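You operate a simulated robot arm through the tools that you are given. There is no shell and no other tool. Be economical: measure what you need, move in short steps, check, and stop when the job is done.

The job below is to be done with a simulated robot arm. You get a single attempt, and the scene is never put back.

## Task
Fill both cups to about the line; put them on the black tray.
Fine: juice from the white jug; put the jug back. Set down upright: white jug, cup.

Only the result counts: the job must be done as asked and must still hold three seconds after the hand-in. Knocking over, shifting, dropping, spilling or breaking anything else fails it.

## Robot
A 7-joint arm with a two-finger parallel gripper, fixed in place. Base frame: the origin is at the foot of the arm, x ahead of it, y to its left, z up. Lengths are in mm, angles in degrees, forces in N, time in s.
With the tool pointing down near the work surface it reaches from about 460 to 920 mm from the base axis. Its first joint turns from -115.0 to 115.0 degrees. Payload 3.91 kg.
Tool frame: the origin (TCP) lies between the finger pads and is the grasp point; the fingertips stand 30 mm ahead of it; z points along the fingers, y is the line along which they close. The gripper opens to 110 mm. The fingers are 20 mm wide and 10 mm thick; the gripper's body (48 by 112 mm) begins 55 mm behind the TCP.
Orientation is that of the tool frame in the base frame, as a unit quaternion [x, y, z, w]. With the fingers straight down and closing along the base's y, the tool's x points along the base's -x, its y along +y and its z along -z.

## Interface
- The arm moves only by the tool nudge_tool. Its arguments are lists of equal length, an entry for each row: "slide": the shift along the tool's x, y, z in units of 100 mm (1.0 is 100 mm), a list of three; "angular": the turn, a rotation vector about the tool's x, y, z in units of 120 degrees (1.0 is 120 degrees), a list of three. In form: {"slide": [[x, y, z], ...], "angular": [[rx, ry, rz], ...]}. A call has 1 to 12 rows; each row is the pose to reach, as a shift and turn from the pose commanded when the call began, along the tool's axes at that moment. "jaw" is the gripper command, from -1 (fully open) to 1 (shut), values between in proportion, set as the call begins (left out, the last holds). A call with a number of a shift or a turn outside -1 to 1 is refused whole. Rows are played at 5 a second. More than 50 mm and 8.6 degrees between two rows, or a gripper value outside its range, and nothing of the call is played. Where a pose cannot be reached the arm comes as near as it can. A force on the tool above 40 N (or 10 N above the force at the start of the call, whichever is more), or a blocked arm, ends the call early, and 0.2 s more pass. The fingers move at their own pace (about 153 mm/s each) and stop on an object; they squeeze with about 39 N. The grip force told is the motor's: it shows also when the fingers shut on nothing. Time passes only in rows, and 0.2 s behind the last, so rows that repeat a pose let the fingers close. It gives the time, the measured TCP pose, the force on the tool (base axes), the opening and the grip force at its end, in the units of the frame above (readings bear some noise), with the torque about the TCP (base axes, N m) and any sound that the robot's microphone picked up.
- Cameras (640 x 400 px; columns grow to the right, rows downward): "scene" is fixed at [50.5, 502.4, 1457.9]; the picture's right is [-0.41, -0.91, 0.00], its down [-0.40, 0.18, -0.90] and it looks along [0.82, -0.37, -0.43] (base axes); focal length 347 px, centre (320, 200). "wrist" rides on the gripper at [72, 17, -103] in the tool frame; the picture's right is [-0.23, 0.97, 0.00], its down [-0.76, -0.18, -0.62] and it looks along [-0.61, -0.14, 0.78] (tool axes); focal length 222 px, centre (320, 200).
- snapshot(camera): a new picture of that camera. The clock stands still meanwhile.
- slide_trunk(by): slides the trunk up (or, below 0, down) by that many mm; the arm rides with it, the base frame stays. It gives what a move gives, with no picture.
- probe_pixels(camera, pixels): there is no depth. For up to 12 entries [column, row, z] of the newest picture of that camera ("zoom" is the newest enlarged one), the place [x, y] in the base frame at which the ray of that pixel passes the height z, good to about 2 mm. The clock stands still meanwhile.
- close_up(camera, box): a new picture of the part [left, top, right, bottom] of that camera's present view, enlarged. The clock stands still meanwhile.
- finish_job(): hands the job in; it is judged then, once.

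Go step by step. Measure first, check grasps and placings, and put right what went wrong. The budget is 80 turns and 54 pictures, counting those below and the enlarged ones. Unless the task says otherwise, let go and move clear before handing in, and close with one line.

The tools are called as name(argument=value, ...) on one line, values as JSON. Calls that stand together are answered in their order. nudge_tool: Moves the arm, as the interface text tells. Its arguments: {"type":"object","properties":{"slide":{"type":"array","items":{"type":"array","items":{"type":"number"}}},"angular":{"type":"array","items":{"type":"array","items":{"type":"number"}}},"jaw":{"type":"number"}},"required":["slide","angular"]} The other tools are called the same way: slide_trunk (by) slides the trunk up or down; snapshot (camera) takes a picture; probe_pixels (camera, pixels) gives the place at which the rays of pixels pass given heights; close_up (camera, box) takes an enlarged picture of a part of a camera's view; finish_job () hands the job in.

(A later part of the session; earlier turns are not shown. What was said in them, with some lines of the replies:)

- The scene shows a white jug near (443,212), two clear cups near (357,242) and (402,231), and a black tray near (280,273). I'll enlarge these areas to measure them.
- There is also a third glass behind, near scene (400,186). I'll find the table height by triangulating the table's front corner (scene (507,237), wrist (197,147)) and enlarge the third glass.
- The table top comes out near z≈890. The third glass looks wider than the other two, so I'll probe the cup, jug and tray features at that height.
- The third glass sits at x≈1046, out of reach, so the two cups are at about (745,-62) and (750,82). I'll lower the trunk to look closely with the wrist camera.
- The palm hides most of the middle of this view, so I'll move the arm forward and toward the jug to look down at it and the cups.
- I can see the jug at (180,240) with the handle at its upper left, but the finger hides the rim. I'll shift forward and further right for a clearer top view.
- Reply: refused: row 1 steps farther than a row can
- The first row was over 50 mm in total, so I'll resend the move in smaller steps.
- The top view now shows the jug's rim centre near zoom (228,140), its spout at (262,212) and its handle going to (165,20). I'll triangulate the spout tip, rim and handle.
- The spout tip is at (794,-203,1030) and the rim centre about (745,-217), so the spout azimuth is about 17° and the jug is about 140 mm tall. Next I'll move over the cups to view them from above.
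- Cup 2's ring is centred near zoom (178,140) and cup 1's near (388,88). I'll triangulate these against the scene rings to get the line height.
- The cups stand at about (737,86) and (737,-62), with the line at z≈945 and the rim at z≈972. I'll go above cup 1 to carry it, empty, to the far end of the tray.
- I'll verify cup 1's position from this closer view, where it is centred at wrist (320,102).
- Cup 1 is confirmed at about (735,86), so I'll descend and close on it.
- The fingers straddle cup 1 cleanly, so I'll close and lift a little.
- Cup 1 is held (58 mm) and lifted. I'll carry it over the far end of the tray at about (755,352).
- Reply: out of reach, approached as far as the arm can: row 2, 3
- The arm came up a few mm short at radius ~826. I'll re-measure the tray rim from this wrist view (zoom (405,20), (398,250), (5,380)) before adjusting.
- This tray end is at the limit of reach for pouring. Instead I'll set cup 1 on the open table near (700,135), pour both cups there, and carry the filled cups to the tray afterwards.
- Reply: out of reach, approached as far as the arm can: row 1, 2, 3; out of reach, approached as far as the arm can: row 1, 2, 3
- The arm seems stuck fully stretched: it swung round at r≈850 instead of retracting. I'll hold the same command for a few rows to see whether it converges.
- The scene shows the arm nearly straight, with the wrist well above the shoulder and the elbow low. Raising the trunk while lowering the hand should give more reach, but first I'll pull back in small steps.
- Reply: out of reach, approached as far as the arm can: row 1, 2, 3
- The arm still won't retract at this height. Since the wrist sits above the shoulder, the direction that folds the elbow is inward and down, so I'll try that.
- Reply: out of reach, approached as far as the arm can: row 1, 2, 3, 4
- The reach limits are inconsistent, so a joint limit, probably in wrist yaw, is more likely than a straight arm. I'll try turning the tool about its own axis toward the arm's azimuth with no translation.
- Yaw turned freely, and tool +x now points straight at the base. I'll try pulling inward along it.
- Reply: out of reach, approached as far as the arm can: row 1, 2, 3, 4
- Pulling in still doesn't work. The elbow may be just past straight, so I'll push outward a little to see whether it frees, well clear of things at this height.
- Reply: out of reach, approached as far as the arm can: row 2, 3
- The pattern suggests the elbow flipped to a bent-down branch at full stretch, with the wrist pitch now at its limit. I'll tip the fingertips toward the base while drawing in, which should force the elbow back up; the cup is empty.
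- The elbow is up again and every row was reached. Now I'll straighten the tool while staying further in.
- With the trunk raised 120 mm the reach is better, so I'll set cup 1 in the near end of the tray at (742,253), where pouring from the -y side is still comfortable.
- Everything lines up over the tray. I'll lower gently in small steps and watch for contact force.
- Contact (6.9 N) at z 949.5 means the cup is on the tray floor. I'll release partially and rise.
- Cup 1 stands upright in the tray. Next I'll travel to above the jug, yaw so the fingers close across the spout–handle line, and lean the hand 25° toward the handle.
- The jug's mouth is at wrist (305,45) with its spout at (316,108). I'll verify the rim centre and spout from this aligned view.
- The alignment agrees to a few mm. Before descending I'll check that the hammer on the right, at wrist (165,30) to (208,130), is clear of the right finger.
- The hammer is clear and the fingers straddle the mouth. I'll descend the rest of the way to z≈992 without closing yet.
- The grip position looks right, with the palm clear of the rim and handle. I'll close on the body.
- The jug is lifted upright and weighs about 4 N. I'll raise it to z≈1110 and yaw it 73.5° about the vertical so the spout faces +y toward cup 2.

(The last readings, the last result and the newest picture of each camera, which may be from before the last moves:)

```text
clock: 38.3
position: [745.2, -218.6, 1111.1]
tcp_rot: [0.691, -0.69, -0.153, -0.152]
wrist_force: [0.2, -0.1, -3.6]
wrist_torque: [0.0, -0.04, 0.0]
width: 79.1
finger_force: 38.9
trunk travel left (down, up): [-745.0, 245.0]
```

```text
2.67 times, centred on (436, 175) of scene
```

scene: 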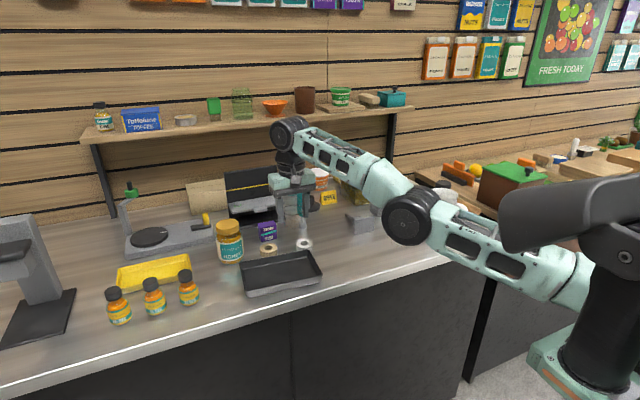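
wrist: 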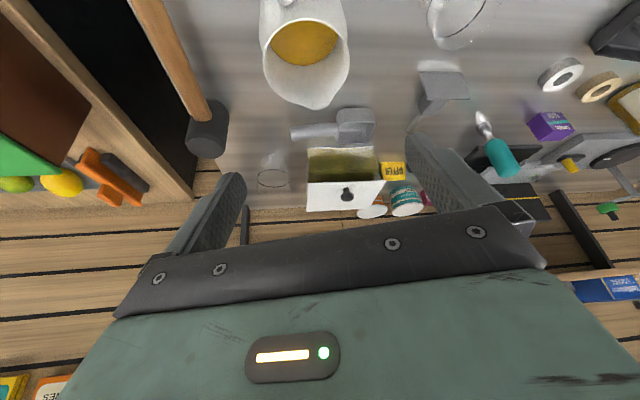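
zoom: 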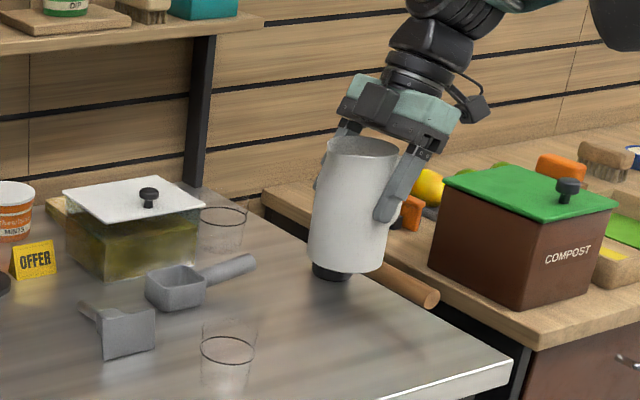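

The spout now faces +y. I'll tilt to 36° in place, then bring the lip just over cup 2's near edge and look.

nudge_tool(slide=[[0, 0, 0], [0, 0, 0], [0, 0, 0], [0, 0, 0], [0, 0, 0], [0, 0, 0]], angular=[[0, 0.05, 0], [0, 0.1, 0], [0, 0.15, 0], [0, 0.2, 0], [0, 0.25, 0], [0, 0.3, 0]])

nudge_tool(slide=[[-0.2, 0.02, 0.16], [-0.4, 0.04, 0.33], [-0.6, 0.05, 0.49], [-0.8, 0.06, 0.65], [-0.98, 0.08, 0.8]], angular=[[0, 0, 0], [0, 0, 0], [0, 0, 0], [0, 0, 0], [0, 0, 0]])

close_up(camera="scene", box=[340, 150, 500, 275])

snapshot(camera="wrist")

```text
clock: 39.7
position: [746.0, -219.5, 1110.0]
tcp_rot: [-0.703, 0.704, -0.067, -0.07]
wrist_force: [-0.1, -0.1, -3.4]
wrist_torque: [0.05, 0.0, 0.01]
width: 79.0
finger_force: 38.7
trunk travel left (down, up): [-745.0, 245.0]
```

```text
clock: 40.9
position: [737.4, -138.0, 1013.5]
tcp_rot: [0.704, -0.704, 0.066, 0.069]
wrist_force: [0.1, 0.1, -3.5]
wrist_torque: [0.04, -0.03, -0.03]
width: 78.8
finger_force: 38.9
trunk travel left (down, up): [-745.0, 245.0]
```

```text
3.20 times, centred on (420, 212) of scene
```

zoom: 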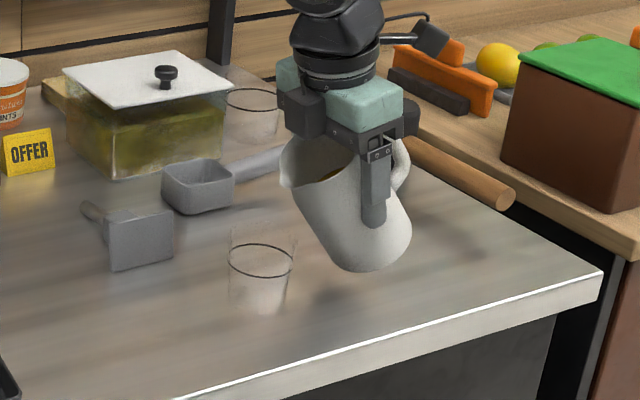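

```text
23 pictures are left
```

wrist: 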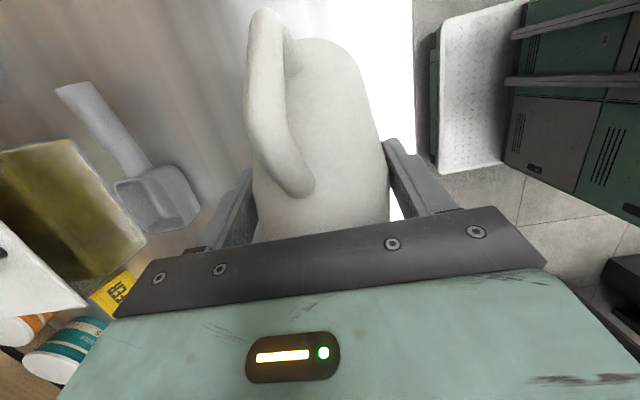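

The spout tip is at zoom (283,185), i.e. scene (408.4,207.8), and nothing pours yet. I'll check its position.

probe_pixels(camera="scene", pixels=[[408.4, 207.8, 1005], [408.4, 207.8, 1015], [408.4, 207.8, 1025]])

```text
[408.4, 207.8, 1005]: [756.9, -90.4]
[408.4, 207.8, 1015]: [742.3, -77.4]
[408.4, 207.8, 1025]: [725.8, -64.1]
```

The lip is over the cup as intended. I'll tilt to 50° keeping the lip in place.

nudge_tool(slide=[[0.006, 0, -0.05], [0.012, 0, -0.1], [0.018, 0, -0.155], [0.018, 0, -0.155]], angular=[[0, 0.039, 0], [0, 0.078, 0], [0, 0.1167, 0], [0, 0.1167, 0]])

close_up(camera="scene", box=[370, 180, 450, 260])

```text
clock: 41.9
position: [737.6, -136.9, 1028.8]
tcp_rot: [0.691, -0.69, 0.153, 0.154]
wrist_force: [1.1, -0.8, -4.1]
wrist_torque: [0.04, 0.02, 0.01]
width: 79.0
finger_force: 39.2
trunk travel left (down, up): [-745.0, 245.0]
```

```text
5.00 times, centred on (410, 220) of scene
```

zoom: 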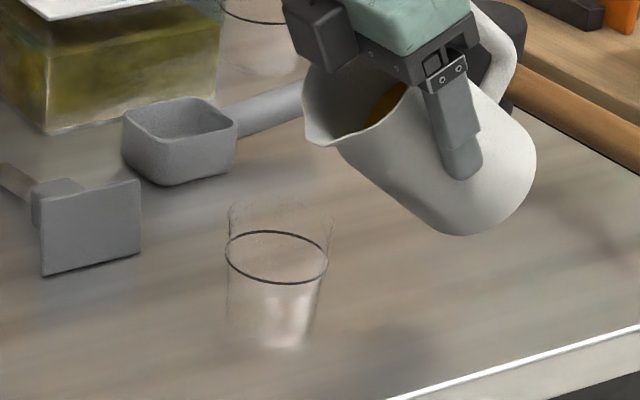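

Juice is visible in the jug at (385,100) but is not yet at the lip. I'll tilt to 60°.

nudge_tool(slide=[[0.008, 0, -0.055], [0.016, 0, -0.11], [0.016, 0, -0.11]], angular=[[0, 0.042, 0], [0, 0.0833, 0], [0, 0.0833, 0]])

close_up(camera="scene", box=[370, 180, 450, 260])

```text
clock: 42.7
position: [738.3, -132.9, 1038.8]
tcp_rot: [0.675, -0.674, 0.213, 0.213]
wrist_force: [0.0, 1.1, -3.9]
wrist_torque: [0.08, 0.02, 0.02]
width: 79.0
finger_force: 38.8
trunk travel left (down, up): [-745.0, 245.0]
```

```text
5.00 times, centred on (410, 220) of scene
```

zoom: 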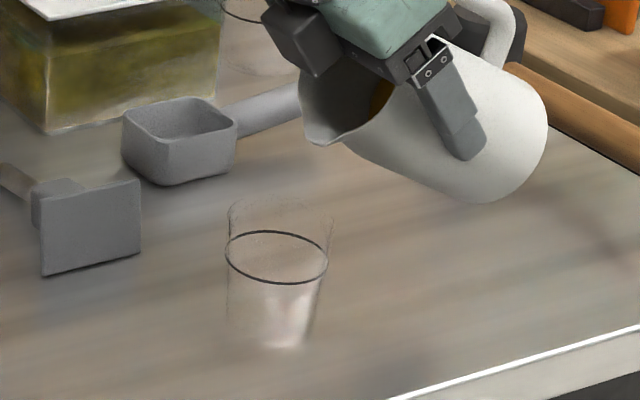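

Still no flow, with juice at (380,100) inside. I'll tilt to 68°.

nudge_tool(slide=[[0.008, 0, -0.044], [0.015, 0, -0.088], [0.015, 0, -0.088]], angular=[[0, 0.033, 0], [0, 0.0667, 0], [0, 0.0667, 0]])

close_up(camera="scene", box=[370, 180, 450, 260])

```text
clock: 43.5
position: [736.8, -131.3, 1048.0]
tcp_rot: [-0.658, 0.658, -0.258, -0.259]
wrist_force: [-1.7, -0.4, -3.4]
wrist_torque: [0.09, 0.02, 0.03]
width: 78.8
finger_force: 38.7
trunk travel left (down, up): [-745.0, 245.0]
```

```text
5.00 times, centred on (410, 220) of scene
```

zoom: 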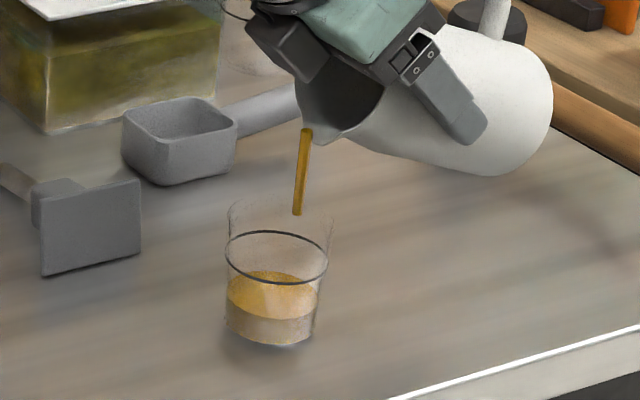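

The juice is flowing into the cup and its level (275,293) is about half way to the line (276,257). I'll hold one row and check again.

nudge_tool(slide=[[0, 0, 0]], angular=[[0, 0, 0]])

close_up(camera="scene", box=[370, 180, 450, 260])

```text
clock: 43.9
position: [737.6, -129.5, 1046.8]
tcp_rot: [-0.658, 0.658, -0.258, -0.26]
wrist_force: [-0.7, 0.2, -2.9]
wrist_torque: [0.08, 0.0, -0.02]
width: 78.9
finger_force: 38.8
trunk travel left (down, up): [-745.0, 245.0]
```

```text
5.00 times, centred on (410, 220) of scene
```

zoom: 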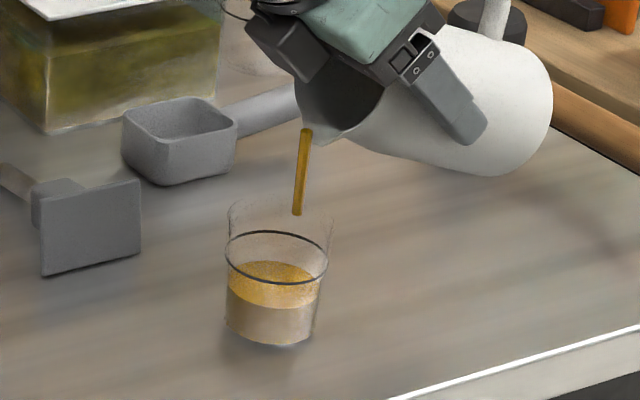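

The level centre rose to about 284 px, roughly 9 px in 0.4 s, and the line is at 257. I'll hold two more rows.

nudge_tool(slide=[[0, 0, 0], [0, 0, 0], [0, 0, 0]], angular=[[0, 0, 0], [0, 0, 0], [0, 0, 0]])

close_up(camera="scene", box=[370, 180, 450, 260])

```text
clock: 44.7
position: [737.0, -129.9, 1047.5]
tcp_rot: [-0.657, 0.658, -0.259, -0.26]
wrist_force: [0.4, 0.5, -3.3]
wrist_torque: [0.07, -0.01, 0.0]
width: 78.7
finger_force: 38.7
trunk travel left (down, up): [-745.0, 245.0]
```

```text
5.00 times, centred on (410, 220) of scene
```

zoom: 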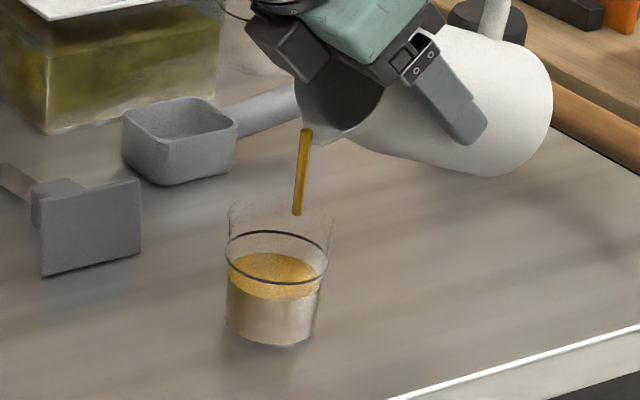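

The level centre is now about 276 and the flow is slowing as the head drops. I'll add 2° of tilt and hold briefly.

nudge_tool(slide=[[0.005, 0, -0.021], [0.005, 0, -0.021], [0.005, 0, -0.021]], angular=[[0, 0.0167, 0], [0, 0.0167, 0], [0, 0.0167, 0]])

close_up(camera="scene", box=[370, 180, 450, 260])

```text
clock: 45.5
position: [737.4, -128.2, 1048.5]
tcp_rot: [0.654, -0.653, 0.27, 0.27]
wrist_force: [0.0, 0.6, -3.1]
wrist_torque: [0.04, 0.02, 0.05]
width: 78.9
finger_force: 39.3
trunk travel left (down, up): [-745.0, 245.0]
```

```text
5.00 times, centred on (410, 220) of scene
```

zoom: 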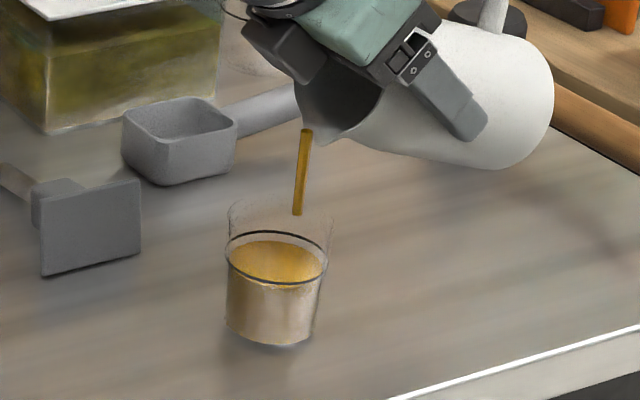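

The level centre is about 264, just under the line at 257. I'll hold one more row and then tilt back quickly.

nudge_tool(slide=[[0, 0, 0], [-0.027, 0, 0.085], [-0.066, 0, 0.165], [-0.066, 0, 0.165]], angular=[[0, 0, 0], [0, -0.0667, 0], [0, -0.133, 0], [0, -0.133, 0]])

close_up(camera="scene", box=[370, 180, 450, 260])

```text
clock: 46.5
position: [737.1, -136.3, 1032.7]
tcp_rot: [0.685, -0.685, 0.176, 0.178]
wrist_force: [0.4, 0.2, -3.2]
wrist_torque: [0.03, -0.02, 0.02]
width: 78.8
finger_force: 39.2
trunk travel left (down, up): [-745.0, 245.0]
```

```text
5.00 times, centred on (410, 220) of scene
```

zoom: 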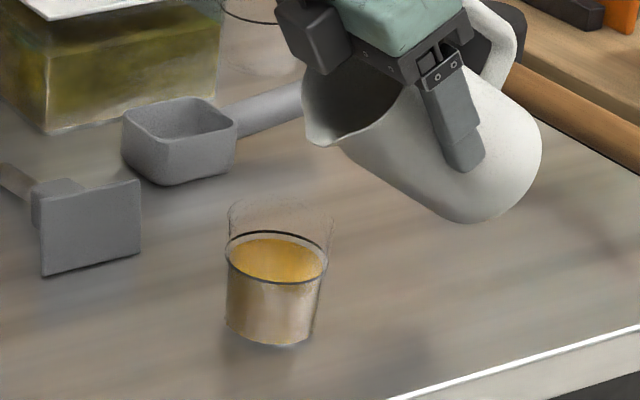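

Cup 2 is filled to within about 2 mm of the line and the flow has stopped. I'll lift, tilt back to 40°, and carry the jug over toward cup 1 in the tray.

nudge_tool(slide=[[0.15, 0, -0.28], [0.3, 0, -0.55], [0.46, 0, -0.83]], angular=[[0, -0.039, 0], [0, -0.078, 0], [0, -0.1167, 0]])

nudge_tool(slide=[[-0.2, 0, -0.054], [-0.5, 0, -0.134], [-0.8, 0, -0.214], [-0.918, 0, -0.246]], angular=[[0, 0, 0], [0, 0, 0], [0, 0, 0], [0, 0, 0]])

nudge_tool(slide=[[-0.2, 0, -0.054], [-0.5, 0, -0.134], [-0.8, 0, -0.214], [-0.918, 0, -0.246]], angular=[[0, 0, 0], [0, 0, 0], [0, 0, 0], [0, 0, 0]])

nudge_tool(slide=[[-0.2, -0.02, -0.054], [-0.5, -0.04, -0.134], [-0.8, -0.05, -0.214], [-0.85, -0.05, -0.228]], angular=[[0, 0, 0], [0, 0, 0], [0, 0, 0], [0, 0, 0]])

close_up(camera="scene", box=[240, 140, 432, 260])

```text
clock: 47.3
position: [738.6, -134.7, 1127.2]
tcp_rot: [0.702, -0.701, 0.091, 0.093]
wrist_force: [-0.4, 0.6, -2.7]
wrist_torque: [0.01, 0.03, 0.02]
width: 79.1
finger_force: 39.0
trunk travel left (down, up): [-745.0, 245.0]
```

```text
clock: 48.3
position: [737.9, -39.8, 1128.5]
tcp_rot: [0.701, -0.701, 0.092, 0.093]
wrist_force: [0.1, 0.2, -2.4]
wrist_torque: [0.05, -0.02, 0.02]
width: 79.1
finger_force: 39.5
trunk travel left (down, up): [-745.0, 245.0]
```

```text
clock: 49.3
position: [737.0, 55.6, 1127.5]
tcp_rot: [-0.701, 0.701, -0.093, -0.092]
wrist_force: [-0.1, -0.5, -2.9]
wrist_torque: [0.01, -0.03, -0.02]
width: 79.0
finger_force: 39.1
trunk travel left (down, up): [-745.0, 245.0]
```

```text
clock: 50.3
position: [742.0, 143.4, 1127.7]
tcp_rot: [-0.701, 0.701, -0.093, -0.094]
wrist_force: [-0.3, 0.0, -3.1]
wrist_torque: [0.01, 0.02, 0.01]
width: 79.1
finger_force: 38.6
trunk travel left (down, up): [-745.0, 245.0]
```

```text
3.33 times, centred on (336, 200) of scene
```

zoom: 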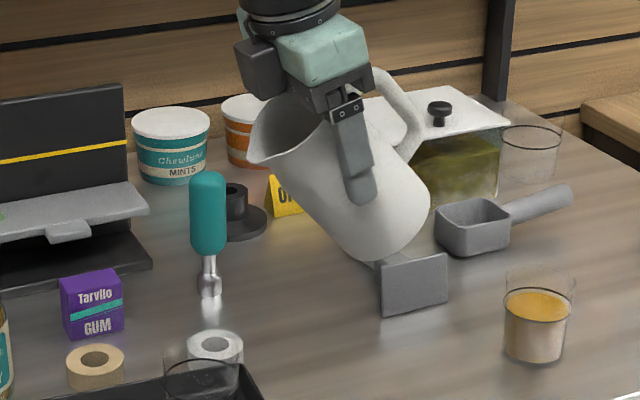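

The jug is now behind cup 1. I'll lower into place with the lip over cup 1's near part and tilt to 60°, which is below the flow angle.

nudge_tool(slide=[[-0.15, 0, 0.237], [-0.3, 0, 0.474], [-0.45, 0, 0.71], [-0.602, 0, 0.947]], angular=[[0, 0, 0], [0, 0, 0], [0, 0, 0], [0, 0, 0]])

nudge_tool(slide=[[0.004, 0, -0.055], [0.007, 0, -0.11], [0.01, 0, -0.165], [0.014, 0, -0.222]], angular=[[0, 0.042, 0], [0, 0.083, 0], [0, 0.125, 0], [0, 0.1667, 0]])

close_up(camera="scene", box=[270, 190, 366, 270])

```text
clock: 51.3
position: [741.5, 176.3, 1020.0]
tcp_rot: [-0.701, 0.702, -0.092, -0.092]
wrist_force: [-0.4, -0.7, -2.2]
wrist_torque: [0.01, -0.04, -0.01]
width: 78.8
finger_force: 39.1
trunk travel left (down, up): [-745.0, 245.0]
```

```text
clock: 52.3
position: [742.2, 180.5, 1042.5]
tcp_rot: [0.674, -0.674, 0.213, 0.213]
wrist_force: [-0.5, -0.8, -1.9]
wrist_torque: [0.07, -0.01, 0.04]
width: 78.9
finger_force: 39.1
trunk travel left (down, up): [-745.0, 245.0]
```

```text
5.00 times, centred on (318, 230) of scene
```

zoom: 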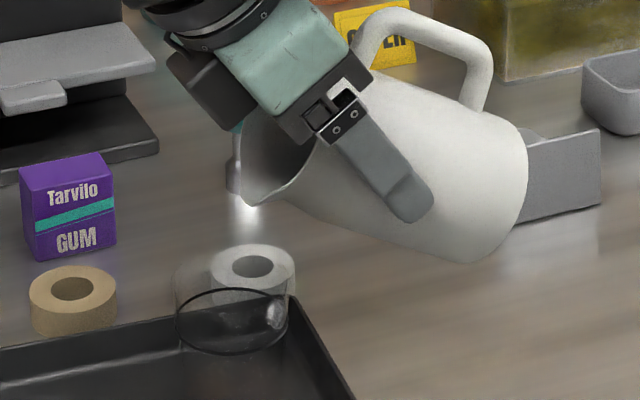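

The lip is at zoom (248,203) and cup 1's line is centred near (232,321). I'll check both positions.

probe_pixels(camera="zoom", pixels=[[248, 203, 1018], [248, 203, 1010], [232, 321, 948], [176, 321, 948], [288, 321, 948]])

```text
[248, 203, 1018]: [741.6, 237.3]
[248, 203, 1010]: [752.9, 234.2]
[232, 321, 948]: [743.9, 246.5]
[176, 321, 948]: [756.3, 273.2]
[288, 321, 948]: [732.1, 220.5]
```

The lip is about 11 mm short of the cup's centre, the same geometry as the first pour. I'll tilt to 74°.

nudge_tool(slide=[[0.006, 0, -0.052], [0.012, 0, -0.104], [0.018, 0, -0.155], [0.018, 0, -0.155]], angular=[[0, 0.039, 0], [0, 0.078, 0], [0, 0.1167, 0], [0, 0.1167, 0]])

close_up(camera="scene", box=[270, 200, 350, 280])

```text
clock: 53.3
position: [742.7, 187.3, 1056.3]
tcp_rot: [-0.643, 0.643, -0.294, -0.295]
wrist_force: [0.4, -0.4, -2.9]
wrist_torque: [0.06, -0.01, -0.03]
width: 78.9
finger_force: 39.2
trunk travel left (down, up): [-745.0, 245.0]
```

```text
5.00 times, centred on (310, 240) of scene
```

zoom: 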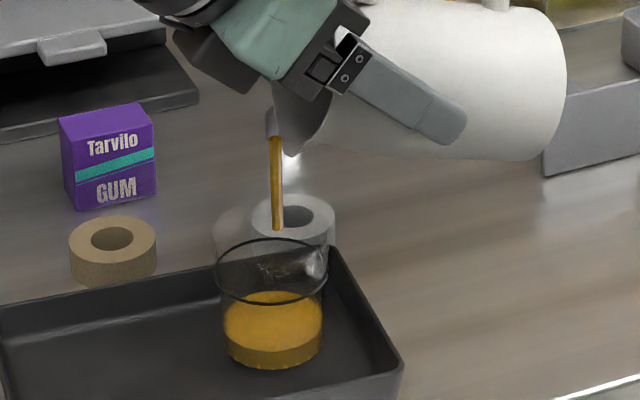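

It's flowing into cup 1; the level centre is about 321 px and the line about 271. I'll hold three rows.

nudge_tool(slide=[[0, 0, 0], [0, 0, 0], [0, 0, 0]], angular=[[0, 0, 0], [0, 0, 0], [0, 0, 0]])

close_up(camera="scene", box=[270, 200, 350, 280])

```text
clock: 54.1
position: [742.2, 187.6, 1054.9]
tcp_rot: [0.644, -0.643, 0.293, 0.294]
wrist_force: [0.9, -0.1, -2.1]
wrist_torque: [0.04, 0.03, 0.03]
width: 79.4
finger_force: 38.9
trunk travel left (down, up): [-745.0, 245.0]
```

```text
5.00 times, centred on (310, 240) of scene
```

zoom: 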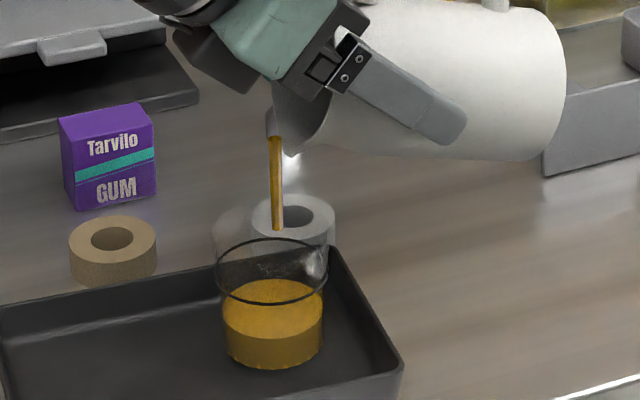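

The level centre is about 308 and needs to reach 271. I'll tilt 5° more.

nudge_tool(slide=[[0.006, 0, -0.027], [0.012, 0, -0.055], [0.012, 0, -0.055]], angular=[[0, 0.021, 0], [0, 0.0417, 0], [0, 0.0417, 0]])

close_up(camera="scene", box=[270, 200, 350, 280])

```text
clock: 54.9
position: [742.3, 191.2, 1059.9]
tcp_rot: [0.63, -0.629, 0.321, 0.321]
wrist_force: [0.7, 0.4, -2.1]
wrist_torque: [0.08, 0.0, -0.02]
width: 79.0
finger_force: 39.7
trunk travel left (down, up): [-745.0, 245.0]
```

```text
5.00 times, centred on (310, 240) of scene
```

zoom: 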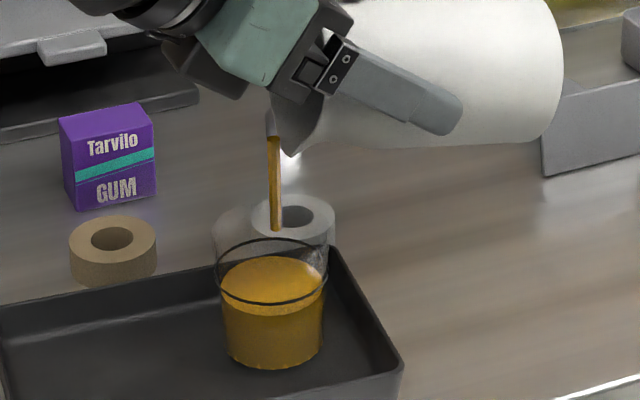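

The level centre is about 286 and rising fast. I'll hold two rows and then tilt back.

nudge_tool(slide=[[0, 0, 0], [0, 0, 0], [-0.027, 0, 0.085], [-0.066, 0, 0.166], [-0.066, 0, 0.166]], angular=[[0, 0, 0], [0, 0, 0], [0, -0.0667, 0], [0, -0.133, 0], [0, -0.133, 0]])

close_up(camera="scene", box=[270, 200, 350, 280])

```text
clock: 56.1
position: [742.0, 181.7, 1045.1]
tcp_rot: [-0.668, 0.669, -0.23, -0.231]
wrist_force: [-0.3, 0.3, -1.6]
wrist_torque: [0.03, 0.01, 0.02]
width: 78.9
finger_force: 39.1
trunk travel left (down, up): [-745.0, 245.0]
```

```text
5.00 times, centred on (310, 240) of scene
```

zoom: 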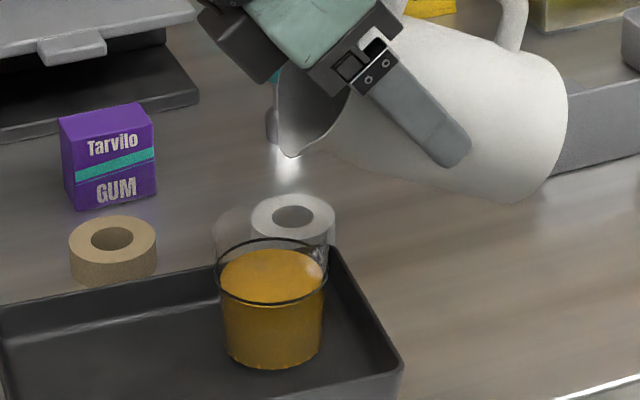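

The level is still about 4 mm under the line (279 vs 271 px). I'll do a brief top-up: back to 79° for one held row, then return.

nudge_tool(slide=[[0.0156, 0, -0.088], [0.018, 0, -0.178], [0.018, 0, -0.178], [0.0156, 0, -0.088], [0, 0, 0], [0, 0, 0]], angular=[[0, 0.0667, 0], [0, 0.133, 0], [0, 0.133, 0], [0, 0.0667, 0], [0, 0, 0], [0, 0, 0]])

close_up(camera="scene", box=[270, 200, 350, 280])

```text
clock: 57.5
position: [743.3, 181.8, 1044.6]
tcp_rot: [-0.668, 0.669, -0.23, -0.231]
wrist_force: [-0.7, -0.6, -2.6]
wrist_torque: [0.06, 0.01, 0.0]
width: 78.7
finger_force: 38.8
trunk travel left (down, up): [-745.0, 245.0]
```

```text
5.00 times, centred on (310, 240) of scene
```

zoom: 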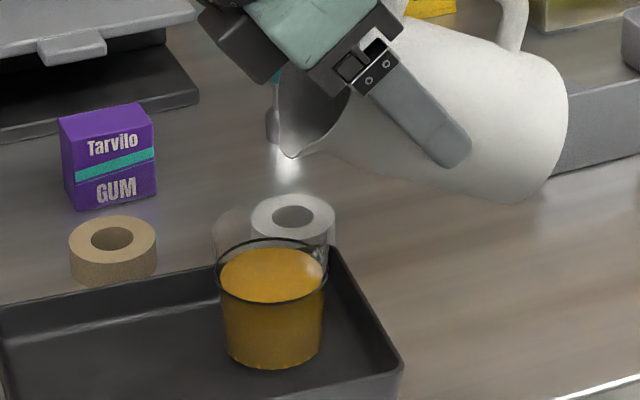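

Both cups are now filled to about the line (275 vs 271 px). I'll lift, bring the jug upright, and carry it back to its place.

nudge_tool(slide=[[0.185, 0, -0.236], [0.37, 0, -0.473], [0.554, 0, -0.709]], angular=[[0, -0.064, 0], [0, -0.128, 0], [0, -0.1917, 0]])

nudge_tool(slide=[[0.15, 0, 0.04], [0.3, 0, 0.08], [0.46, 0, 0.123], [0.61, 0, 0.163], [0.77, 0, 0.206], [0.918, 0, 0.246]], angular=[[0, -0.0556, 0], [0, -0.111, 0], [0, -0.1667, 0], [0, -0.222, 0], [0, -0.278, 0], [0, -0.3333, 0]])

nudge_tool(slide=[[0.2, 0, -0.093], [0.5, 0, -0.233], [0.75, 0, -0.35], [0.861, 0, -0.401]], angular=[[0, 0, 0], [0, 0, 0], [0, 0, 0], [0, 0, 0]])

nudge_tool(slide=[[0.2, 0, -0.093], [0.5, 0, -0.233], [0.75, 0, -0.35], [0.861, 0, -0.401]], angular=[[0, 0, 0], [0, 0, 0], [0, 0, 0], [0, 0, 0]])

nudge_tool(slide=[[0.2, 0, -0.093], [0.5, 0, -0.233], [0.75, 0, -0.35], [0.861, 0, -0.401]], angular=[[0, 0, 0], [0, 0, 0], [0, 0, 0], [0, 0, 0]])

```text
clock: 58.3
position: [742.5, 183.4, 1134.7]
tcp_rot: [0.701, -0.701, 0.091, 0.092]
wrist_force: [0.1, 0.4, -2.1]
wrist_torque: [-0.03, 0.04, -0.01]
width: 78.7
finger_force: 38.9
trunk travel left (down, up): [-745.0, 245.0]
```

```text
clock: 59.7
position: [742.3, 87.7, 1135.8]
tcp_rot: [-0.69, 0.69, 0.152, 0.153]
wrist_force: [0.4, 1.6, -1.9]
wrist_torque: [-0.03, -0.03, 0.0]
width: 78.8
finger_force: 38.7
trunk travel left (down, up): [-745.0, 245.0]
```

```text
clock: 60.7
position: [743.3, -7.5, 1135.2]
tcp_rot: [0.691, -0.69, -0.153, -0.152]
wrist_force: [0.0, 0.8, -1.6]
wrist_torque: [-0.05, 0.01, -0.01]
width: 78.7
finger_force: 39.1
trunk travel left (down, up): [-745.0, 245.0]
```

```text
clock: 61.7
position: [743.0, -102.5, 1136.1]
tcp_rot: [-0.69, 0.691, 0.153, 0.152]
wrist_force: [0.3, 0.3, -2.7]
wrist_torque: [0.0, 0.02, 0.01]
width: 79.1
finger_force: 39.5
trunk travel left (down, up): [-745.0, 245.0]
```

```text
clock: 62.7
position: [743.4, -198.4, 1134.7]
tcp_rot: [0.691, -0.69, -0.153, -0.152]
wrist_force: [-0.5, -0.1, -1.7]
wrist_torque: [-0.02, -0.01, 0.0]
width: 78.6
finger_force: 39.0
trunk travel left (down, up): [-745.0, 245.0]
```

The jug is upright above its place at z≈1135. I'll finish the offset, yaw it back, and descend part way.

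nudge_tool(slide=[[0.1, 0, -0.045], [0.19, -0.015, -0.087]], angular=[[0, 0, 0], [0, 0, 0]])

nudge_tool(slide=[[0, 0, 0], [0, 0, 0], [0, 0, 0], [0, 0, 0], [0, 0, 0], [0, 0, 0], [0, 0, 0], [0, 0, 0], [0, 0, 0], [0, 0, 0], [0, 0, 0], [0, 0, 0]], angular=[[0.0216, 0, 0.0463], [0.0431, 0, 0.0925], [0.0647, 0, 0.1388], [0.0863, 0, 0.185], [0.1078, 0, 0.2313], [0.1294, 0, 0.2776], [0.151, 0, 0.3238], [0.1725, 0, 0.3701], [0.1941, 0, 0.4163], [0.2157, 0, 0.4626], [0.2372, 0, 0.5088], [0.2588, 0, 0.5551]])

nudge_tool(slide=[[0.16, 0, 0.35], [0.338, 0, 0.725]], angular=[[0, 0, 0], [0, 0, 0]])

nudge_tool(slide=[[0.12, 0, 0.25], [0.232, 0, 0.498], [0.232, 0, 0.498]], angular=[[0, 0, 0], [0, 0, 0], [0, 0, 0]])

close_up(camera="scene", box=[380, 145, 508, 245])

```text
clock: 63.3
position: [744.7, -220.0, 1136.7]
tcp_rot: [0.691, -0.69, -0.152, -0.152]
wrist_force: [0.0, 0.0, -2.2]
wrist_torque: [0.0, -0.03, -0.01]
width: 78.9
finger_force: 39.3
trunk travel left (down, up): [-745.0, 245.0]
```

```text
clock: 65.9
position: [742.5, -218.2, 1135.3]
tcp_rot: [-0.139, 0.966, 0.03, 0.214]
wrist_force: [0.3, 0.3, -1.6]
wrist_torque: [0.0, -0.03, -0.01]
width: 78.9
finger_force: 39.6
trunk travel left (down, up): [-745.0, 245.0]
```

```text
clock: 66.5
position: [744.4, -218.4, 1055.1]
tcp_rot: [-0.14, 0.966, 0.03, 0.213]
wrist_force: [0.2, 0.6, -0.3]
wrist_torque: [0.0, -0.03, 0.02]
width: 78.7
finger_force: 38.9
trunk travel left (down, up): [-745.0, 245.0]
```

```text
clock: 67.3
position: [744.6, -218.6, 1000.6]
tcp_rot: [-0.139, 0.966, 0.03, 0.214]
wrist_force: [-0.4, -0.2, -2.2]
wrist_torque: [-0.01, -0.02, 0.01]
width: 78.4
finger_force: 39.2
trunk travel left (down, up): [-745.0, 245.0]
```

```text
4.00 times, centred on (444, 195) of scene
```

zoom: 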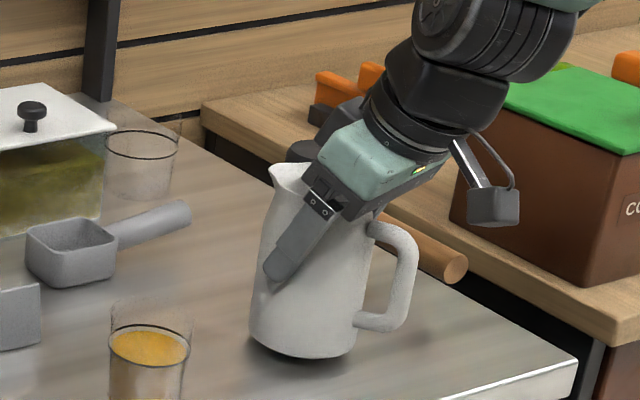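

The jug hangs upright a few mm above its spot. I'll lower it gently until there is contact.

nudge_tool(slide=[[0.015, 0, 0.033], [0.03, 0, 0.065], [0.038, 0, 0.082]], angular=[[0, 0, 0], [0, 0, 0], [0, 0, 0]])

nudge_tool(slide=[[0.004, 0, 0.009], [0.008, 0, 0.018]], angular=[[0, 0, 0], [0, 0, 0]])

```text
clock: 68.1
position: [743.9, -218.8, 992.3]
tcp_rot: [-0.14, 0.966, 0.03, 0.214]
wrist_force: [-0.4, 0.0, 1.9]
wrist_torque: [0.1, 0.12, 0.02]
width: 78.9
finger_force: 38.6
trunk travel left (down, up): [-745.0, 245.0]
```

```text
clock: 68.7
position: [743.3, -218.9, 990.9]
tcp_rot: [-0.14, 0.966, 0.03, 0.215]
wrist_force: [-4.3, 0.6, 22.5]
wrist_torque: [0.07, 0.69, -0.08]
width: 78.6
finger_force: 38.5
trunk travel left (down, up): [-745.0, 245.0]
```

There is firm contact (22 N). I'll back off 1 mm, release, and rise along the same path.

nudge_tool(slide=[[-0.005, 0, -0.011], [-0.005, 0, -0.011]], angular=[[0, 0, 0], [0, 0, 0]])

nudge_tool(slide=[[0, 0, 0], [0, 0, 0], [0, 0, 0]], angular=[[0, 0, 0], [0, 0, 0], [0, 0, 0]], jaw=-1)

nudge_tool(slide=[[-0.12, 0, -0.27], [-0.27, 0, -0.58], [-0.4, 0, -0.86]], angular=[[0, 0, 0], [0, 0, 0], [0, 0, 0]])

nudge_tool(slide=[[-0.12, 0, -0.27], [-0.27, 0, -0.58]], angular=[[0, 0, 0], [0, 0, 0]])

nudge_tool(slide=[[0, 0, 0], [0, 0, 0], [0, 0, 0]], angular=[[0, 0.07, 0], [0, 0.14, 0], [0, 0.208, 0]])

nudge_tool(slide=[[0, 0, 0], [0, 0, 0]], angular=[[0, 0, 0.07], [0, 0, 0.1375]])

close_up(camera="scene", box=[330, 170, 490, 270])

```text
clock: 69.3
position: [744.7, -219.0, 992.5]
tcp_rot: [-0.139, 0.966, 0.029, 0.215]
wrist_force: [1.7, -0.9, 16.7]
wrist_torque: [0.14, -0.34, -0.13]
width: 78.7
finger_force: 38.8
trunk travel left (down, up): [-745.0, 245.0]
```

```text
clock: 70.1
position: [743.4, -219.1, 991.5]
tcp_rot: [-0.139, 0.966, 0.03, 0.214]
wrist_force: [-0.5, 0.8, -0.2]
wrist_torque: [-0.01, 0.01, 0.02]
width: 110.1
finger_force: 0.0
trunk travel left (down, up): [-745.0, 245.0]
```

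```text
clock: 70.9
position: [745.2, -219.3, 1085.4]
tcp_rot: [-0.139, 0.967, 0.03, 0.213]
wrist_force: [-0.4, -0.4, 0.4]
wrist_torque: [0.02, 0.03, -0.01]
width: 110.1
finger_force: 0.0
trunk travel left (down, up): [-745.0, 245.0]
```

```text
clock: 71.5
position: [743.4, -219.4, 1149.8]
tcp_rot: [-0.141, 0.966, 0.03, 0.214]
wrist_force: [0.2, -0.2, -0.2]
wrist_torque: [0.01, 0.03, 0.02]
width: 110.1
finger_force: 0.0
trunk travel left (down, up): [-745.0, 245.0]
```

```text
clock: 72.3
position: [744.0, -219.0, 1149.5]
tcp_rot: [-0.142, 0.99, -0.001, -0.001]
wrist_force: [-0.9, -0.5, 0.4]
wrist_torque: [-0.01, -0.03, 0.02]
width: 110.1
finger_force: 0.0
trunk travel left (down, up): [-745.0, 245.0]
```

```text
clock: 72.9
position: [744.2, -216.8, 1149.4]
tcp_rot: [0.001, 1.0, 0.0, 0.0]
wrist_force: [-0.3, -0.9, -0.1]
wrist_torque: [-0.03, 0.01, -0.02]
width: 110.0
finger_force: 0.0
trunk travel left (down, up): [-745.0, 245.0]
```

```text
4.00 times, centred on (410, 220) of scene
```

zoom: 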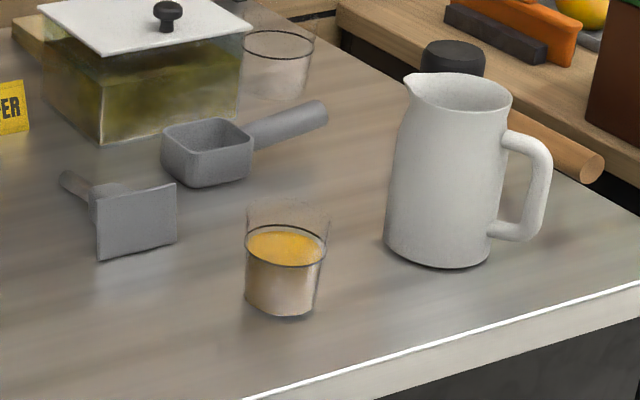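

The jug is back exactly in place and cup 2 reads just at its line. I'll move above cup 2 and check the alignment with the wrist camera.

nudge_tool(slide=[[0.04, 0.48, 0], [0.08, 0.9, 0]], angular=[[0, 0, 0], [0, 0, 0]])

nudge_tool(slide=[[0, 0.4, 0.2], [0, 0.65, 0.5]], angular=[[0, 0, 0], [0, 0, 0]])

close_up(camera="wrist", box=[200, 20, 520, 220])

```text
clock: 73.5
position: [734.2, -130.3, 1148.8]
tcp_rot: [0.001, 1.0, 0.0, -0.001]
wrist_force: [0.5, 0.2, 0.0]
wrist_torque: [0.05, 0.02, 0.02]
width: 110.1
finger_force: 0.1
trunk travel left (down, up): [-745.0, 245.0]
```

```text
clock: 74.1
position: [735.7, -63.8, 1098.0]
tcp_rot: [0.001, 1.0, -0.001, 0.0]
wrist_force: [0.4, -0.4, -0.3]
wrist_torque: [0.0, -0.02, 0.0]
width: 109.9
finger_force: 0.1
trunk travel left (down, up): [-745.0, 245.0]
```

```text
2.00 times, centred on (360, 120) of wrist
```

zoom: 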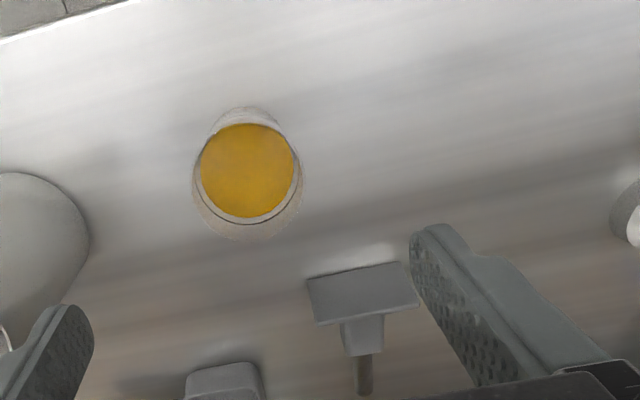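

The juice surface is centred at zoom (247,170), so I'll probe it at z 943.

probe_pixels(camera="zoom", pixels=[[247, 170, 943], [200, 170, 943], [295, 170, 943], [247, 175, 972]])

```text
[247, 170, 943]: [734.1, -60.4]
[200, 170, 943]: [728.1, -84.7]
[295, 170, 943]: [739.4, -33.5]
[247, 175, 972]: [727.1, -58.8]
```

Cup 2's centre is at (734,-60). I'll descend and close in two stages.

nudge_tool(slide=[[0.01, 0.037, 0.4], [0.01, 0.037, 0.8]], angular=[[0, 0, 0], [0, 0, 0]])

nudge_tool(slide=[[0, 0, 0.4], [0, 0, 0.7], [0, 0, 0.7]], angular=[[0, 0, 0], [0, 0, 0], [0, 0, 0]])

nudge_tool(slide=[[0, 0, 0], [0, 0, 0]], angular=[[0, 0, 0], [0, 0, 0]], jaw=-0.18)

nudge_tool(slide=[[0, 0, 0], [0, 0, 0], [0, 0, 0]], angular=[[0, 0, 0], [0, 0, 0], [0, 0, 0]], jaw=0.1)

nudge_tool(slide=[[0, 0, -0.05], [0, 0, -0.15], [0, 0, -0.28], [0, 0, -0.4], [0, 0, -0.45]], angular=[[0, 0, 0], [0, 0, 0], [0, 0, 0], [0, 0, 0], [0, 0, 0]])

close_up(camera="scene", box=[330, 170, 490, 270])

```text
clock: 74.7
position: [734.1, -59.5, 1019.4]
tcp_rot: [0.0, 1.0, -0.001, 0.0]
wrist_force: [-0.3, 0.3, 0.5]
wrist_torque: [0.03, -0.02, 0.0]
width: 109.9
finger_force: 0.1
trunk travel left (down, up): [-745.0, 245.0]
```

```text
clock: 75.5
position: [734.6, -59.2, 948.4]
tcp_rot: [0.001, 1.0, -0.001, 0.0]
wrist_force: [-0.2, -0.5, -1.1]
wrist_torque: [-0.01, 0.0, -0.01]
width: 110.2
finger_force: 0.0
trunk travel left (down, up): [-745.0, 245.0]
```

```text
clock: 76.1
position: [734.8, -59.9, 948.5]
tcp_rot: [0.001, 1.0, -0.001, 0.0]
wrist_force: [-0.3, -0.2, -0.1]
wrist_torque: [-0.02, -0.02, -0.01]
width: 64.9
finger_force: 0.1
trunk travel left (down, up): [-745.0, 245.0]
```

```text
clock: 76.9
position: [734.1, -59.7, 950.3]
tcp_rot: [0.0, 1.0, -0.001, -0.001]
wrist_force: [1.3, 0.9, 2.1]
wrist_torque: [0.07, 0.03, -0.04]
width: 56.7
finger_force: 38.7
trunk travel left (down, up): [-745.0, 245.0]
```

```text
clock: 78.1
position: [735.2, -60.4, 994.6]
tcp_rot: [0.0, 1.0, 0.0, 0.0]
wrist_force: [1.0, 0.4, -1.8]
wrist_torque: [0.01, 0.04, -0.03]
width: 57.0
finger_force: 38.4
trunk travel left (down, up): [-745.0, 245.0]
```

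```text
4.00 times, centred on (410, 220) of scene
```

zoom: 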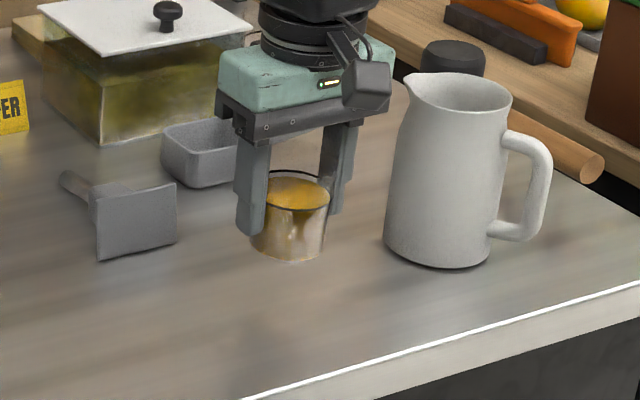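

Cup 2 is held level with the juice calm. I'll carry it slowly along an arc nearer the robot (x≈650) so it passes clear of cup 1.

nudge_tool(slide=[[0.04, 0.08, 0], [0.12, 0.27, 0], [0.23, 0.52, 0], [0.33, 0.75, 0], [0.4, 0.9, 0]], angular=[[0, 0, 0], [0, 0, 0], [0, 0, 0], [0, 0, 0], [0, 0, 0]])

nudge_tool(slide=[[0.05, 0.1, 0], [0.15, 0.3, 0], [0.27, 0.53, 0], [0.38, 0.76, 0], [0.45, 0.9, 0]], angular=[[0, 0, 0], [0, 0, 0], [0, 0, 0], [0, 0, 0], [0, 0, 0]])

nudge_tool(slide=[[0, 0.1, 0], [0, 0.3, 0], [0, 0.55, 0], [0, 0.78, 0], [0, 0.95, 0]], angular=[[0, 0, 0], [0, 0, 0], [0, 0, 0], [0, 0, 0], [0, 0, 0]])

nudge_tool(slide=[[0, 0.1, 0], [0, 0.3, 0], [0, 0.55, 0], [0, 0.78, 0], [0, 0.95, 0]], angular=[[0, 0, 0], [0, 0, 0], [0, 0, 0], [0, 0, 0], [0, 0, 0]])

nudge_tool(slide=[[0, 0.08, 0], [0, 0.22, 0], [0, 0.36, 0], [0, 0.36, 0]], angular=[[0, 0, 0], [0, 0, 0], [0, 0, 0], [0, 0, 0]])

```text
clock: 79.3
position: [694.7, 29.4, 993.6]
tcp_rot: [0.0, 1.0, 0.0, 0.0]
wrist_force: [1.3, -0.1, -0.3]
wrist_torque: [0.0, 0.0, 0.0]
width: 56.8
finger_force: 39.2
trunk travel left (down, up): [-745.0, 245.0]
```

```text
clock: 80.5
position: [649.6, 119.9, 994.2]
tcp_rot: [0.0, 1.0, -0.002, 0.001]
wrist_force: [-0.2, 0.3, -0.5]
wrist_torque: [0.03, 0.0, 0.02]
width: 56.6
finger_force: 38.8
trunk travel left (down, up): [-745.0, 245.0]
```

```text
clock: 81.7
position: [649.8, 214.9, 995.0]
tcp_rot: [-0.001, 1.0, 0.0, 0.001]
wrist_force: [0.0, -0.5, -1.6]
wrist_torque: [-0.01, 0.0, -0.01]
width: 56.8
finger_force: 38.8
trunk travel left (down, up): [-745.0, 245.0]
```

```text
clock: 82.9
position: [650.0, 309.7, 994.8]
tcp_rot: [0.0, 1.0, -0.001, 0.0]
wrist_force: [-0.1, 0.1, -0.9]
wrist_torque: [-0.04, 0.01, 0.0]
width: 56.6
finger_force: 38.8
trunk travel left (down, up): [-745.0, 245.0]
```

```text
clock: 83.9
position: [648.3, 345.9, 993.4]
tcp_rot: [0.0, 1.0, -0.001, 0.0]
wrist_force: [0.6, -0.3, -0.8]
wrist_torque: [-0.01, 0.01, -0.02]
width: 56.7
finger_force: 38.7
trunk travel left (down, up): [-745.0, 245.0]
```

That went smoothly. Next I'll move outward over the tray, in two steps to watch the reach.

nudge_tool(slide=[[-0.08, 0, 0], [-0.22, 0, 0], [-0.4, 0, 0.05], [-0.55, 0, 0.1], [-0.6, 0, 0.12]], angular=[[0, 0, 0], [0, 0, 0], [0, 0, 0], [0, 0, 0], [0, 0, 0]])

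nudge_tool(slide=[[-0.06, 0.01, 0], [-0.16, 0.01, 0], [-0.26, 0.02, 0], [-0.34, 0.03, 0], [-0.36, 0.03, 0]], angular=[[0, 0, 0], [0, 0, 0], [0, 0, 0], [0, 0, 0], [0, 0, 0]])

close_up(camera="scene", box=[210, 190, 370, 290])

```text
clock: 85.1
position: [711.0, 345.5, 981.3]
tcp_rot: [0.0, 1.0, -0.001, 0.0]
wrist_force: [-0.4, 0.9, -0.5]
wrist_torque: [0.0, -0.02, -0.02]
width: 56.8
finger_force: 38.9
trunk travel left (down, up): [-745.0, 245.0]
```

```text
clock: 86.3
position: [746.4, 347.4, 980.7]
tcp_rot: [0.0, 1.0, -0.001, 0.002]
wrist_force: [-0.5, -0.3, -1.4]
wrist_torque: [0.02, -0.02, 0.01]
width: 57.0
finger_force: 39.5
trunk travel left (down, up): [-745.0, 245.0]
```

```text
4.00 times, centred on (290, 240) of scene
```

zoom: 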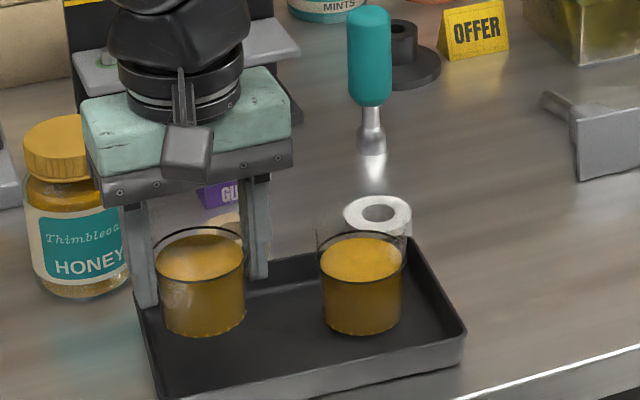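

Reach is fine, and cup 2 hangs over the tray's far end, clear of cup 1 and the walls. I'll lower it to just above the floor, then to contact.

nudge_tool(slide=[[0, 0, 0.06], [0, 0, 0.15], [0, 0, 0.22], [0, 0, 0.25]], angular=[[0, 0, 0], [0, 0, 0], [0, 0, 0], [0, 0, 0]])

nudge_tool(slide=[[0, 0, 0.01], [0, 0, 0.02], [0, 0, 0.03]], angular=[[0, 0, 0], [0, 0, 0], [0, 0, 0]])

```text
clock: 87.3
position: [745.8, 347.9, 957.2]
tcp_rot: [0.001, 1.0, -0.001, 0.0]
wrist_force: [-0.2, 0.9, -1.3]
wrist_torque: [-0.01, 0.02, 0.0]
width: 56.3
finger_force: 39.2
trunk travel left (down, up): [-745.0, 245.0]
```

```text
clock: 88.1
position: [745.9, 349.1, 954.3]
tcp_rot: [0.0, 1.0, 0.0, 0.0]
wrist_force: [-0.3, -0.3, 3.2]
wrist_torque: [0.14, -0.01, -0.01]
width: 56.5
finger_force: 38.9
trunk travel left (down, up): [-745.0, 245.0]
```

Contact has begun (+3 N against about -1.3 N of weight). I'll press half a millimetre more, then open slightly and check before rising.

nudge_tool(slide=[[0, 0, 0.006], [0, 0, 0.006]], angular=[[0, 0, 0], [0, 0, 0]])

nudge_tool(slide=[[0, 0, 0], [0, 0, 0], [0, 0, 0]], angular=[[0, 0, 0], [0, 0, 0], [0, 0, 0]], jaw=-0.33)

close_up(camera="scene", box=[220, 210, 348, 290])

```text
clock: 88.7
position: [745.1, 348.2, 954.2]
tcp_rot: [0.0, 1.0, 0.0, 0.001]
wrist_force: [0.7, -2.1, 10.2]
wrist_torque: [0.33, 0.0, -0.06]
width: 56.7
finger_force: 39.0
trunk travel left (down, up): [-745.0, 245.0]
```

```text
clock: 89.5
position: [746.4, 348.5, 954.9]
tcp_rot: [0.001, 1.0, 0.0, 0.002]
wrist_force: [2.3, -2.4, 13.0]
wrist_torque: [0.56, -0.08, -0.08]
width: 72.2
finger_force: 0.1
trunk travel left (down, up): [-745.0, 245.0]
```

```text
5.00 times, centred on (284, 250) of scene
```

zoom: 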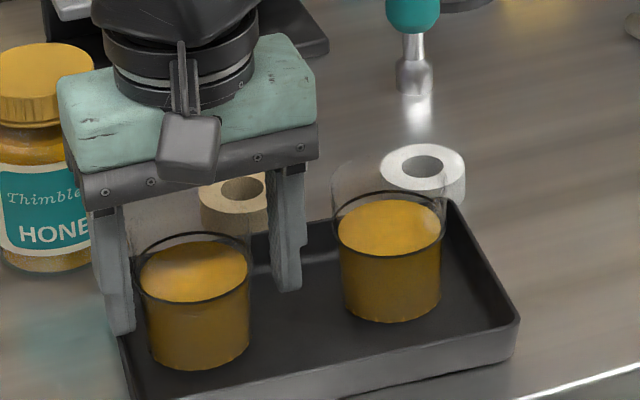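

The remaining 13 N means the outer fingertip is resting on the tray's rim. The cup stands upright on the floor, so I'll rise straight up.

nudge_tool(slide=[[0, 0, -0.1], [0, 0, -0.35], [0, 0, -0.7], [0, 0, -1.0]], angular=[[0, 0, 0], [0, 0, 0], [0, 0, 0], [0, 0, 0]])

close_up(camera="scene", box=[220, 210, 348, 290])

```text
clock: 90.5
position: [746.1, 349.5, 1052.8]
tcp_rot: [0.0, 1.0, -0.001, 0.001]
wrist_force: [1.4, -0.6, -0.4]
wrist_torque: [-0.02, 0.03, -0.01]
width: 73.4
finger_force: 0.0
trunk travel left (down, up): [-745.0, 245.0]
```

```text
5.00 times, centred on (284, 250) of scene
```

zoom: 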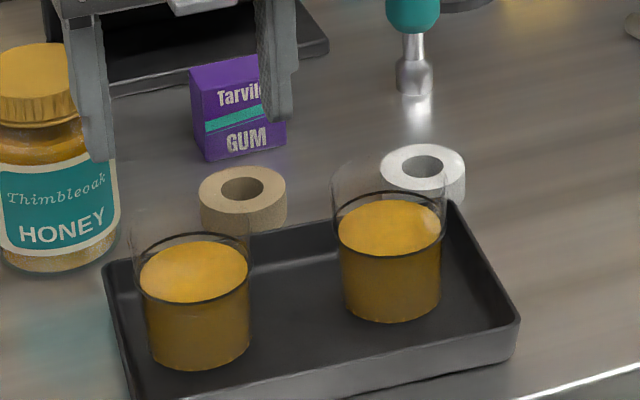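

Both cups stand upright on the tray, filled to the line, with nothing else disturbed. I'll draw the arm back clear and then hand in.

nudge_tool(slide=[[0.3, 0, -0.1], [0.6, 0, -0.2], [0.9, 0, -0.3], [0.9, 0, -0.3], [0.9, 0, -0.3]], angular=[[0, 0, 0], [0, 0, 0], [0, 0, 0], [0, 0, 0], [0, 0, 0]])

finish_job()

```text
clock: 91.7
position: [655.6, 349.1, 1084.4]
tcp_rot: [0.0, 1.0, 0.0, -0.001]
wrist_force: [-0.4, -0.5, -0.8]
wrist_torque: [-0.01, -0.01, 0.01]
width: 73.3
finger_force: 0.0
trunk travel left (down, up): [-745.0, 245.0]
```

```text
The job is handed in.
```

Both cups are filled to about the line and stand upright on the black tray, and the white jug is back upright in its original place.
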